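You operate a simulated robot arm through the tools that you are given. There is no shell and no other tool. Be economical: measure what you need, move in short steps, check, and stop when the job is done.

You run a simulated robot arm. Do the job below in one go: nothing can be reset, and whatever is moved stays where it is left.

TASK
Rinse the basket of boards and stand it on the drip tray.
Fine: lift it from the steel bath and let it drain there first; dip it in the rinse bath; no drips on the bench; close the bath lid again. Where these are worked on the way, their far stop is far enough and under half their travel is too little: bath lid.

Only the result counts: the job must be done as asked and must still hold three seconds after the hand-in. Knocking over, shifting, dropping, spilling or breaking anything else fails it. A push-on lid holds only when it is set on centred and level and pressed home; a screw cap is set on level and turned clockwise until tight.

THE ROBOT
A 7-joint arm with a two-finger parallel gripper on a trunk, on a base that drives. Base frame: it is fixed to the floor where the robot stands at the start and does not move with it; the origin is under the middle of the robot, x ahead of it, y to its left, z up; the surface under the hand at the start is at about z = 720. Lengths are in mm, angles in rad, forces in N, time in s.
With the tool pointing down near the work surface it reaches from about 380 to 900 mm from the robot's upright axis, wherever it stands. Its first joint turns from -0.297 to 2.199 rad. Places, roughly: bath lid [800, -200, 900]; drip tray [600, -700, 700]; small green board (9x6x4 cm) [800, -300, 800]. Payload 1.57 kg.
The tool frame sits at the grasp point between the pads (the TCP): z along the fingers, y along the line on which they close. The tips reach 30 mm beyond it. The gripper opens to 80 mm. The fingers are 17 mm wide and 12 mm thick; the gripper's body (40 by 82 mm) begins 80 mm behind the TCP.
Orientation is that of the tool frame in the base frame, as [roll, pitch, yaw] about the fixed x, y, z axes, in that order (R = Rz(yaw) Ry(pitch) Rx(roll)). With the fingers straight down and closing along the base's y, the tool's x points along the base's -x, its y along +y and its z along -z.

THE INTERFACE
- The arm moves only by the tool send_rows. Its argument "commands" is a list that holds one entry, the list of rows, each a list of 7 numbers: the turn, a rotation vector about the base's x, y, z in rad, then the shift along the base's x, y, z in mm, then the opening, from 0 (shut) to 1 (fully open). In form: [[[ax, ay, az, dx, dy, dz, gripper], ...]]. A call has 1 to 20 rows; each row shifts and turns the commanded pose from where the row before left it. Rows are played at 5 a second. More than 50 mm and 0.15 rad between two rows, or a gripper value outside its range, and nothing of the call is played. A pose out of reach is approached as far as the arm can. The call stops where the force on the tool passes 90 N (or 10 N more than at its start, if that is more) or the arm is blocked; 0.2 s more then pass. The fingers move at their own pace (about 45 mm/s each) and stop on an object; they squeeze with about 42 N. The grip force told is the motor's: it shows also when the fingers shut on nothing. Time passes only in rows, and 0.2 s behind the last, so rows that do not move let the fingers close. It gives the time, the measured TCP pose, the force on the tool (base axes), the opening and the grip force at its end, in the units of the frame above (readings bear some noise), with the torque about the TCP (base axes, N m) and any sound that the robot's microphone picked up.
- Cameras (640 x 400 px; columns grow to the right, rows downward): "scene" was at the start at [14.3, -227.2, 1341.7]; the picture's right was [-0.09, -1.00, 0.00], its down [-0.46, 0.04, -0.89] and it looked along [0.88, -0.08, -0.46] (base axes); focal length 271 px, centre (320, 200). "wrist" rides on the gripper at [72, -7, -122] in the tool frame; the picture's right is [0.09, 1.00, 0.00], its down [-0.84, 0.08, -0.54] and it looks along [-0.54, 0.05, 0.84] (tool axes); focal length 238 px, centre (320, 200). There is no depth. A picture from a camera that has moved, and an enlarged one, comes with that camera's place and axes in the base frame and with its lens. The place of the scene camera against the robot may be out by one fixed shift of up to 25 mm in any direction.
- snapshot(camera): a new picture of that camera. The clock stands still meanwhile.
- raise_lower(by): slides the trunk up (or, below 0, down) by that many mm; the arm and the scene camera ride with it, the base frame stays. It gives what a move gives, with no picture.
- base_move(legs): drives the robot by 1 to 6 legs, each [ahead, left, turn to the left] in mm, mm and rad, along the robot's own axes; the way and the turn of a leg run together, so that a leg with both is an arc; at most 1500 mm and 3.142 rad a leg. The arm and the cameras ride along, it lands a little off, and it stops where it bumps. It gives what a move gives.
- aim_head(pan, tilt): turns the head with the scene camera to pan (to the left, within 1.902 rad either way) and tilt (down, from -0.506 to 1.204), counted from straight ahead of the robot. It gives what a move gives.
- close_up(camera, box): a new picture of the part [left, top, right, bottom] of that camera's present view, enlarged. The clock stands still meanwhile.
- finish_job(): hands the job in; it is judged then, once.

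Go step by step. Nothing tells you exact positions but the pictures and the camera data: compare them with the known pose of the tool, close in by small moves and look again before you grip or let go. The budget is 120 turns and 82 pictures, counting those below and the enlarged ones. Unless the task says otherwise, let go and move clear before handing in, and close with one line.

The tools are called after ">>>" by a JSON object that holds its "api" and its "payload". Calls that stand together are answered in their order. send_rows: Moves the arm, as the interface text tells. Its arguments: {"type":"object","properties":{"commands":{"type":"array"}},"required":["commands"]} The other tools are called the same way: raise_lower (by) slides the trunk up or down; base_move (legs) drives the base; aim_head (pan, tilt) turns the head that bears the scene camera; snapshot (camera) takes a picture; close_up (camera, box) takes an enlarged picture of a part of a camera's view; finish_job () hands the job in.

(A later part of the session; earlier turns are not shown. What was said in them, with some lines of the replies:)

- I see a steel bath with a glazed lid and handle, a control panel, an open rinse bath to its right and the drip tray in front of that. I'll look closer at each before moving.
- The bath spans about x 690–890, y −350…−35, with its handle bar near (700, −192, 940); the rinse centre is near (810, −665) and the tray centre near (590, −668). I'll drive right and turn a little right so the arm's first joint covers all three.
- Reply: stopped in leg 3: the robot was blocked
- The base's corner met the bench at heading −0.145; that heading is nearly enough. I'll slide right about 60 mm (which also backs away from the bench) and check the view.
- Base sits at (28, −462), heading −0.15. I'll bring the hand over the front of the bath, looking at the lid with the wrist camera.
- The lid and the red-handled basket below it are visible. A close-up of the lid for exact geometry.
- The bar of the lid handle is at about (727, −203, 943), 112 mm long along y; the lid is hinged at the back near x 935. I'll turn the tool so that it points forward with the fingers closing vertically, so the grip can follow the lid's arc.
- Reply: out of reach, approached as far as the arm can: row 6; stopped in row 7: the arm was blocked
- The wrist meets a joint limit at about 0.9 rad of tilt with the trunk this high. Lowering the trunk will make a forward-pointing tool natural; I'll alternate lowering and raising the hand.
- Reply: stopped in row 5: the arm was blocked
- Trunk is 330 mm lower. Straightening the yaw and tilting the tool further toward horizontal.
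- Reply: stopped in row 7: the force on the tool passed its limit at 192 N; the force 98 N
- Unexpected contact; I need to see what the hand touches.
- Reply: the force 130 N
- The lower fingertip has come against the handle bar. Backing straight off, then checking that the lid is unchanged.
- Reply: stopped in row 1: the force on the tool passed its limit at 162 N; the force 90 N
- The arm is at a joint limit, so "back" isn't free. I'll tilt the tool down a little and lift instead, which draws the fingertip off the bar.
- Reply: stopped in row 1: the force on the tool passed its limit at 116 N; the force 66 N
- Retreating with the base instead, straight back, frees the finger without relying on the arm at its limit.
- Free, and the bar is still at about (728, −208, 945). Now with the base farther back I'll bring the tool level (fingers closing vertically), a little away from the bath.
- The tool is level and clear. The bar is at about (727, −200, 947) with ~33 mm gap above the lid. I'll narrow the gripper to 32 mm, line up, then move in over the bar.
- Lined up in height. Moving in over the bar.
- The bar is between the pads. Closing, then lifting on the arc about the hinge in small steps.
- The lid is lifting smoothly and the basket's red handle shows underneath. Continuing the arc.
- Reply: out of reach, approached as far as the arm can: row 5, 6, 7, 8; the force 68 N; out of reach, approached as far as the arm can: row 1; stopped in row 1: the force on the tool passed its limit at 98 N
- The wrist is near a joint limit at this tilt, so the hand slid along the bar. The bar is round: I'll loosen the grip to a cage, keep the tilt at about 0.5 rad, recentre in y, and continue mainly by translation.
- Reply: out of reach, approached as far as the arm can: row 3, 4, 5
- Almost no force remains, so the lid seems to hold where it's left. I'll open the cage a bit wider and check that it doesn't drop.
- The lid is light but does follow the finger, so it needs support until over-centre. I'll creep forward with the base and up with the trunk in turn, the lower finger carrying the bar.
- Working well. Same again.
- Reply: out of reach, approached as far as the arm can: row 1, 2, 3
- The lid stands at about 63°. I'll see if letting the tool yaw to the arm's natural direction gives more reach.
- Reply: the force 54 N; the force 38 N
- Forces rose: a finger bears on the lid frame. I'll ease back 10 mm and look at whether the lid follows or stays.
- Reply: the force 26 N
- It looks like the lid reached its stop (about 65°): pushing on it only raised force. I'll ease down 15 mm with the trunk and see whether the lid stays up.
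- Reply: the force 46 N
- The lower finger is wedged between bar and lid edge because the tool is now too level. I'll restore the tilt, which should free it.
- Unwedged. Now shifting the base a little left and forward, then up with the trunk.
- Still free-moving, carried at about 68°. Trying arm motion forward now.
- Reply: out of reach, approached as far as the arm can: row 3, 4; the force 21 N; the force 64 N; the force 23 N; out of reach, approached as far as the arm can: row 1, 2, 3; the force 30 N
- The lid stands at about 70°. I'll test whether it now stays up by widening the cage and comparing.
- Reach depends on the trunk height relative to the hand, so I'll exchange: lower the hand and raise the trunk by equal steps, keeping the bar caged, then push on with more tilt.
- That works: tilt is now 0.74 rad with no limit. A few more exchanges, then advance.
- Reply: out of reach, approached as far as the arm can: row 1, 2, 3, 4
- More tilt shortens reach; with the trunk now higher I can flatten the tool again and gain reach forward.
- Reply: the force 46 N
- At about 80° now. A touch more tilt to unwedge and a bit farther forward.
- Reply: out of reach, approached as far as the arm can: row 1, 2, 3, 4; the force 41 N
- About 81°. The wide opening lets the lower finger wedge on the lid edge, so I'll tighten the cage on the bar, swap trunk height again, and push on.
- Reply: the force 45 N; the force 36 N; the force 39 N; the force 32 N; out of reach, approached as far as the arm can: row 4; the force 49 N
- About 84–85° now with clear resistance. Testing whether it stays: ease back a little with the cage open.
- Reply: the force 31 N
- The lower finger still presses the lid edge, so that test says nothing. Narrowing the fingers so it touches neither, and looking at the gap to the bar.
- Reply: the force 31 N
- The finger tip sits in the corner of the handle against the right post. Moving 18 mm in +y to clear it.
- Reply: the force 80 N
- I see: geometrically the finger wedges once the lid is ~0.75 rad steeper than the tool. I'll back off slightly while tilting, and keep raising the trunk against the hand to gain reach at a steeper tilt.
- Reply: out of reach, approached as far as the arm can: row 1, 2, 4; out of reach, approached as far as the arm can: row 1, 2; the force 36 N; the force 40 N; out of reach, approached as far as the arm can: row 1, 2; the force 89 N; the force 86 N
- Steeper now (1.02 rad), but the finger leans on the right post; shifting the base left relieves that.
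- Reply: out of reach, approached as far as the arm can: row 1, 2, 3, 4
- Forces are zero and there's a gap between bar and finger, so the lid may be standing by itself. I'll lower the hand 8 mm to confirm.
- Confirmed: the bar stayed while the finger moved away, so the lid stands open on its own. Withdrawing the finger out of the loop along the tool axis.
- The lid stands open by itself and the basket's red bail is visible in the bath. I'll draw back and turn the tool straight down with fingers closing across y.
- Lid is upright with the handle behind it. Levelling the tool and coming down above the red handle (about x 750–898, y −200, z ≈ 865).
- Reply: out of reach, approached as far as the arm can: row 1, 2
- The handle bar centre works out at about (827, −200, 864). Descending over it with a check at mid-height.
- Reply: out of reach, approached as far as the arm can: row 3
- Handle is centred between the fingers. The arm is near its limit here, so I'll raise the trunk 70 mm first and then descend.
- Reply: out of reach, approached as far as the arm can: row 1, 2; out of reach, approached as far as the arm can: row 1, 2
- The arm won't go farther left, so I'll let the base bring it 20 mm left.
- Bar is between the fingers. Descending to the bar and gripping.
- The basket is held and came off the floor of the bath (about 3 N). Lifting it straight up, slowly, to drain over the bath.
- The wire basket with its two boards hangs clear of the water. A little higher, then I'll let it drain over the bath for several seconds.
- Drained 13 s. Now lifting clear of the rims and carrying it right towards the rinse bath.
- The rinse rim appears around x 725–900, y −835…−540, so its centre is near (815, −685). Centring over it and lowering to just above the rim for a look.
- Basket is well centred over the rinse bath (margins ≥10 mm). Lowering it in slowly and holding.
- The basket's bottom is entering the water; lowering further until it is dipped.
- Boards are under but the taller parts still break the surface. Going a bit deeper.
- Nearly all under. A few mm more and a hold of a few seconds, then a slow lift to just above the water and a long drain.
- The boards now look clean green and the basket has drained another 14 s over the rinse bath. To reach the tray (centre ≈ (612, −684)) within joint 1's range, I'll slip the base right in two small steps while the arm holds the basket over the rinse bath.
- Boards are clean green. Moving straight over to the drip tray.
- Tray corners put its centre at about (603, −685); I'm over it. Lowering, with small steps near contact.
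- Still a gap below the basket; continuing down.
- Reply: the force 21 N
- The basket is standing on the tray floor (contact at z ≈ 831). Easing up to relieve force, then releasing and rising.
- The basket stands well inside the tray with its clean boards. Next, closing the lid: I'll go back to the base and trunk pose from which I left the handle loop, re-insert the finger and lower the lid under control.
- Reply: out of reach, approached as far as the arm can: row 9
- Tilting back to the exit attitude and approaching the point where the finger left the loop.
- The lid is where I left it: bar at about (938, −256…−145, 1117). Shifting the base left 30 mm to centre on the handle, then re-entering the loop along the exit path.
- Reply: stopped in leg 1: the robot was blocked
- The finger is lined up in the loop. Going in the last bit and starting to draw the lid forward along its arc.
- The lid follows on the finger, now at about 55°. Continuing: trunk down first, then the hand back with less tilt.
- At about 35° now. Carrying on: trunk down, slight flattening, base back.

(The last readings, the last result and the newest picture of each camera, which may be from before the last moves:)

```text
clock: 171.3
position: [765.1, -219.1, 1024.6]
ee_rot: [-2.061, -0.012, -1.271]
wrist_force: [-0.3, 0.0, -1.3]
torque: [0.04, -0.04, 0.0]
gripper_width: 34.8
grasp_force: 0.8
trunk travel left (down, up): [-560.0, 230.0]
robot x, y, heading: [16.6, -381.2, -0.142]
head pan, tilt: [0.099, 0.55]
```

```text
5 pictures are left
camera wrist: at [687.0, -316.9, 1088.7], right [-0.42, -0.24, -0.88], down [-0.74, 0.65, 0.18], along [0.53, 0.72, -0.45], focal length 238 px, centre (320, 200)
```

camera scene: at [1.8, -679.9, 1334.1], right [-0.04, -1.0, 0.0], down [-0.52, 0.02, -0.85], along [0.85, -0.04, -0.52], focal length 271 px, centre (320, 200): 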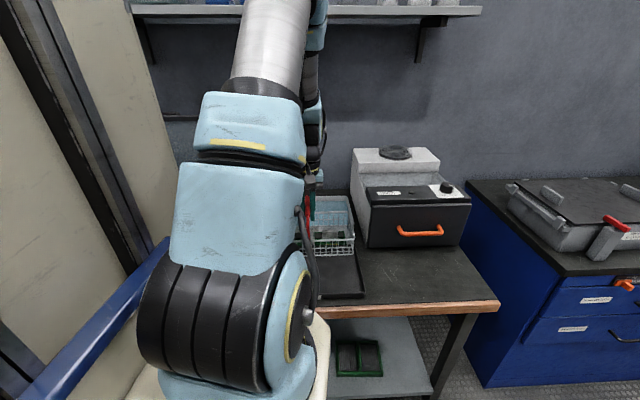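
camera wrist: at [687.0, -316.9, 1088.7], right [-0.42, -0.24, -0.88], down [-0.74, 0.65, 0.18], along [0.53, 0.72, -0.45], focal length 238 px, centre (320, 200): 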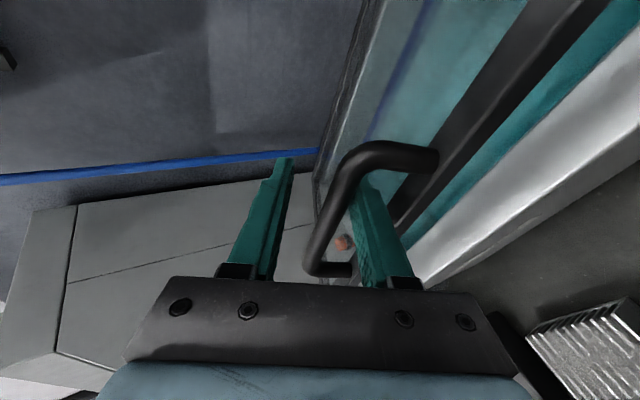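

At about 20°. Two more steps the same way.

>>> {"api": "raise_lower", "payload": {"by": -20}}

>>> {"api": "send_rows", "payload": {"commands": [[[0, -0.05, 0, 0, 0, 0, 0.42], [0, -0.05, 0, 0, 0, 0, 0.42]]]}}

>>> {"api": "base_move", "payload": {"legs": [[-12, 0, 0]]}}

>>> {"api": "raise_lower", "payload": {"by": -20}}

>>> {"api": "send_rows", "payload": {"commands": [[[0, -0.06, 0, 0, 0, 0, 0.42], [0, -0.06, 0, 0, 0, 0, 0.42]]]}}

>>> {"api": "base_move", "payload": {"legs": [[-12, 0, 0]]}}

>>> {"api": "snapshot", "payload": {"camera": "wrist"}}

```text
clock: 172.0
position: [765.0, -219.3, 1004.5]
ee_rot: [-2.061, -0.013, -1.269]
wrist_force: [-0.4, -0.1, -1.6]
torque: [0.01, -0.11, 0.01]
gripper_width: 35.4
grasp_force: 0.8
trunk travel left (down, up): [-540.0, 250.0]
robot x, y, heading: [10.0, -382.5, -0.145]
head pan, tilt: [0.099, 0.55]
```

```text
clock: 172.6
position: [765.2, -219.4, 1004.1]
ee_rot: [-1.963, -0.042, -1.272]
wrist_force: [-0.6, -0.4, -2.4]
torque: [0.01, -0.07, -0.04]
gripper_width: 35.2
grasp_force: 0.7
trunk travel left (down, up): [-540.0, 250.0]
robot x, y, heading: [9.7, -383.5, -0.144]
head pan, tilt: [0.099, 0.55]
```

```text
clock: 173.3
position: [751.9, -217.4, 1004.6]
ee_rot: [-1.965, -0.042, -1.272]
wrist_force: [-0.8, 0.8, -1.9]
torque: [0.04, -0.04, 0.02]
gripper_width: 35.2
grasp_force: 0.4
trunk travel left (down, up): [-540.0, 250.0]
robot x, y, heading: [0.4, -380.0, -0.145]
head pan, tilt: [0.099, 0.55]
```

```text
clock: 174.0
position: [752.3, -217.5, 984.6]
ee_rot: [-1.964, -0.043, -1.273]
wrist_force: [-0.9, 1.0, -1.5]
torque: [0.07, -0.05, 0.01]
gripper_width: 35.1
grasp_force: 0.7
trunk travel left (down, up): [-520.0, 270.0]
robot x, y, heading: [0.5, -380.0, -0.141]
head pan, tilt: [0.099, 0.55]
```

```text
clock: 174.6
position: [752.3, -218.1, 984.3]
ee_rot: [-1.848, -0.078, -1.28]
wrist_force: [0.4, 0.2, -1.7]
torque: [0.02, -0.07, 0.01]
gripper_width: 35.4
grasp_force: 1.1
trunk travel left (down, up): [-520.0, 270.0]
robot x, y, heading: [1.4, -383.5, -0.144]
head pan, tilt: [0.099, 0.55]
```

```text
clock: 175.3
position: [739.7, -216.7, 985.7]
ee_rot: [-1.849, -0.077, -1.277]
wrist_force: [0.2, -0.3, -2.6]
torque: [0.01, -0.03, -0.01]
gripper_width: 35.0
grasp_force: 0.8
trunk travel left (down, up): [-520.0, 270.0]
robot x, y, heading: [-11.2, -384.3, -0.142]
head pan, tilt: [0.099, 0.55]
```

```text
4 pictures are left
camera wrist: at [650.6, -313.1, 1029.7], right [-0.21, -0.24, -0.95], down [-0.76, 0.65, 0.01], along [0.61, 0.72, -0.32], focal length 238 px, centre (320, 200)
```

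wrist: 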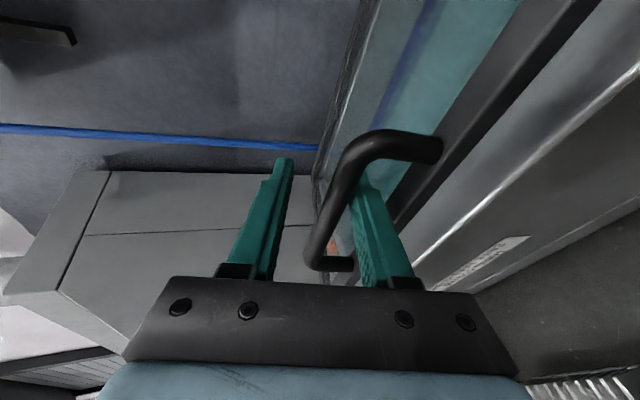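

Nearly shut (about 8°). Lowering the rest gently.

>>> {"api": "raise_lower", "payload": {"by": -16}}

>>> {"api": "send_rows", "payload": {"commands": [[[0, -0.06, 0, -2, 0, 0, 0.42], [0, -0.06, 0, -2, 0, 0, 0.42]]]}}

>>> {"api": "raise_lower", "payload": {"by": -10}}

>>> {"api": "raise_lower", "payload": {"by": -6}}

>>> {"api": "snapshot", "payload": {"camera": "wrist"}}

```text
clock: 176.0
position: [740.2, -215.5, 967.2]
ee_rot: [-1.85, -0.077, -1.28]
wrist_force: [-0.8, -0.1, -1.6]
torque: [0.01, -0.05, -0.03]
gripper_width: 35.0
grasp_force: 0.8
trunk travel left (down, up): [-504.0, 286.0]
robot x, y, heading: [-13.8, -377.0, -0.144]
head pan, tilt: [0.099, 0.55]
```

```text
clock: 176.6
position: [736.4, -214.9, 968.2]
ee_rot: [-1.734, -0.11, -1.29]
wrist_force: [-0.4, -1.3, -1.6]
torque: [0.03, -0.02, 0.0]
gripper_width: 35.2
grasp_force: 0.6
trunk travel left (down, up): [-504.0, 286.0]
robot x, y, heading: [-15.0, -380.6, -0.143]
head pan, tilt: [0.099, 0.55]
```

```text
clock: 177.1
position: [735.7, -216.5, 958.5]
ee_rot: [-1.735, -0.109, -1.289]
wrist_force: [-0.4, 1.8, -2.2]
torque: [-0.01, -0.05, 0.01]
gripper_width: 35.4
grasp_force: 1.2
trunk travel left (down, up): [-494.0, 296.0]
robot x, y, heading: [-11.9, -376.5, -0.145]
head pan, tilt: [0.099, 0.55]
```

```text
clock: 177.7
position: [737.1, -215.9, 952.7]
ee_rot: [-1.732, -0.108, -1.291]
wrist_force: [-0.2, 0.1, 0.4]
torque: [0.01, 0.01, -0.02]
gripper_width: 33.5
grasp_force: 0.0
trunk travel left (down, up): [-488.0, 302.0]
robot x, y, heading: [-15.8, -380.5, -0.142]
head pan, tilt: [0.099, 0.55]
```

```text
3 pictures are left
camera wrist: at [641.6, -313.4, 986.7], right [-0.1, -0.24, -0.97], down [-0.76, 0.65, -0.08], along [0.65, 0.72, -0.24], focal length 238 px, centre (320, 200)
```

wrist: 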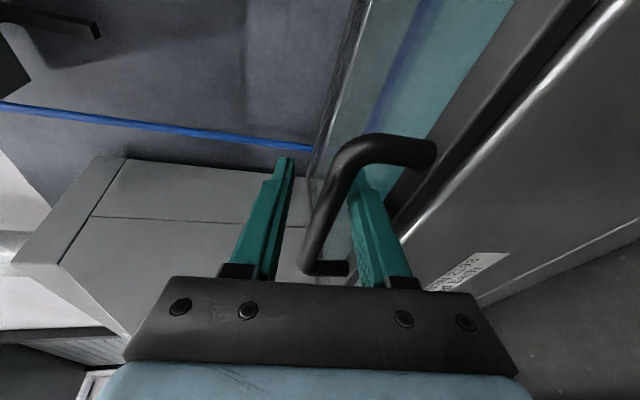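

The lid's weight is off the finger: it is closed. Backing out of the loop straight with the base.

>>> {"api": "base_move", "payload": {"legs": [[-15, 0, 0]]}}

>>> {"api": "base_move", "payload": {"legs": [[-60, 0, 0]]}}

>>> {"api": "snapshot", "payload": {"camera": "wrist"}}

```text
clock: 178.5
position: [720.7, -213.5, 952.9]
ee_rot: [-1.733, -0.11, -1.291]
wrist_force: [-0.1, 0.1, 0.8]
torque: [0.01, -0.02, 0.0]
gripper_width: 33.8
grasp_force: 0.1
trunk travel left (down, up): [-488.0, 302.0]
robot x, y, heading: [-29.3, -376.8, -0.146]
head pan, tilt: [0.099, 0.55]
```

```text
clock: 179.4
position: [661.5, -205.8, 954.2]
ee_rot: [-1.733, -0.108, -1.289]
wrist_force: [-0.3, -0.4, 0.3]
torque: [0.01, -0.02, -0.03]
gripper_width: 33.4
grasp_force: 0.0
trunk travel left (down, up): [-488.0, 302.0]
robot x, y, heading: [-85.7, -367.2, -0.146]
head pan, tilt: [0.099, 0.55]
```

```text
2 pictures are left
camera wrist: at [567.6, -303.0, 986.6], right [-0.1, -0.24, -0.97], down [-0.76, 0.65, -0.08], along [0.65, 0.72, -0.24], focal length 238 px, centre (320, 200)
```

wrist: 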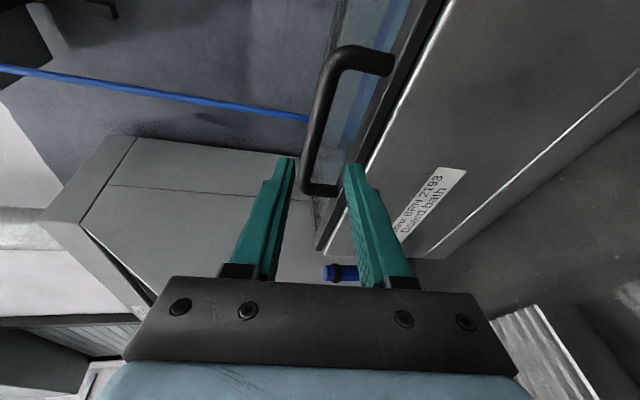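

The lid lies flush on the bath and the hand is clear. One enlarged check of the seam, then backing off a bit more.

>>> {"api": "base_move", "payload": {"legs": [[-60, 0, 0]]}}

>>> {"api": "close_up", "payload": {"camera": "wrist", "box": [260, 0, 520, 280]}}

>>> {"api": "aim_head", "payload": {"pan": -0.25, "tilt": 0.55}}

>>> {"api": "snapshot", "payload": {"camera": "scene"}}

```text
clock: 180.4
position: [601.3, -196.4, 953.7]
ee_rot: [-1.733, -0.109, -1.291]
wrist_force: [1.2, 0.1, 0.0]
torque: [0.0, -0.01, -0.01]
gripper_width: 33.9
grasp_force: 0.1
trunk travel left (down, up): [-488.0, 302.0]
robot x, y, heading: [-148.8, -360.8, -0.144]
head pan, tilt: [0.099, 0.55]
```

```text
1.43 times, centred on (390, 140) of wrist
camera zoom: at [506.2, -294.7, 986.6], right [-0.1, -0.24, -0.97], down [-0.76, 0.65, -0.08], along [0.65, 0.72, -0.24], focal length 340 px, centre (220, 286)
```

zoom: 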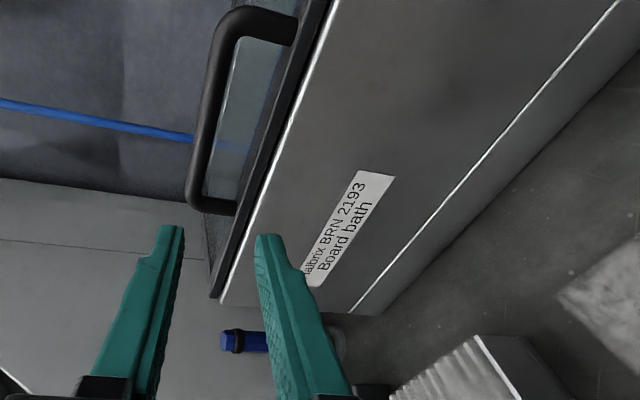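

```text
clock: 181.2
position: [600.5, -197.0, 953.1]
ee_rot: [-1.734, -0.11, -1.29]
wrist_force: [-0.1, -0.4, 0.1]
torque: [-0.01, 0.03, 0.01]
gripper_width: 33.5
grasp_force: 0.1
trunk travel left (down, up): [-488.0, 302.0]
robot x, y, heading: [-147.4, -361.7, -0.145]
head pan, tilt: [-0.25, 0.55]
```

```text
0 pictures are left
camera scene: at [-174.5, -599.8, 1098.1], right [-0.38, -0.92, 0.0], down [-0.48, 0.2, -0.85], along [0.79, -0.33, -0.52], focal length 271 px, centre (320, 200)
```

scene: 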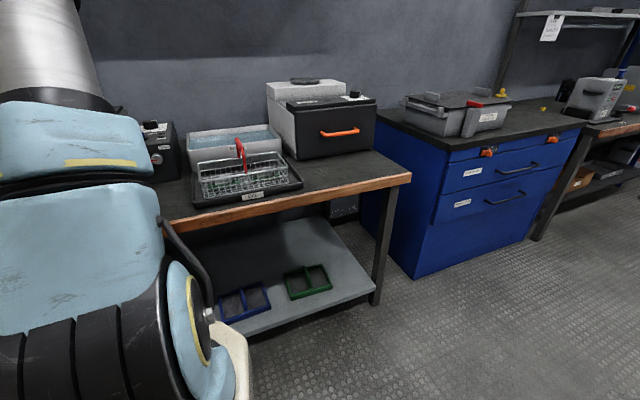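

The lid is flush and closed, the basket stands in the drip tray, the bench looks dry, and the hand is clear. I'm handing in.

>>> {"api": "finish_job", "payload": {}}

```text
The job is handed in.
```

The basket of boards was drained over the steel bath, dipped in the rinse bath, drained again and stood on the drip tray. The bath lid is closed. I saw no drips on the bench in the last picture.
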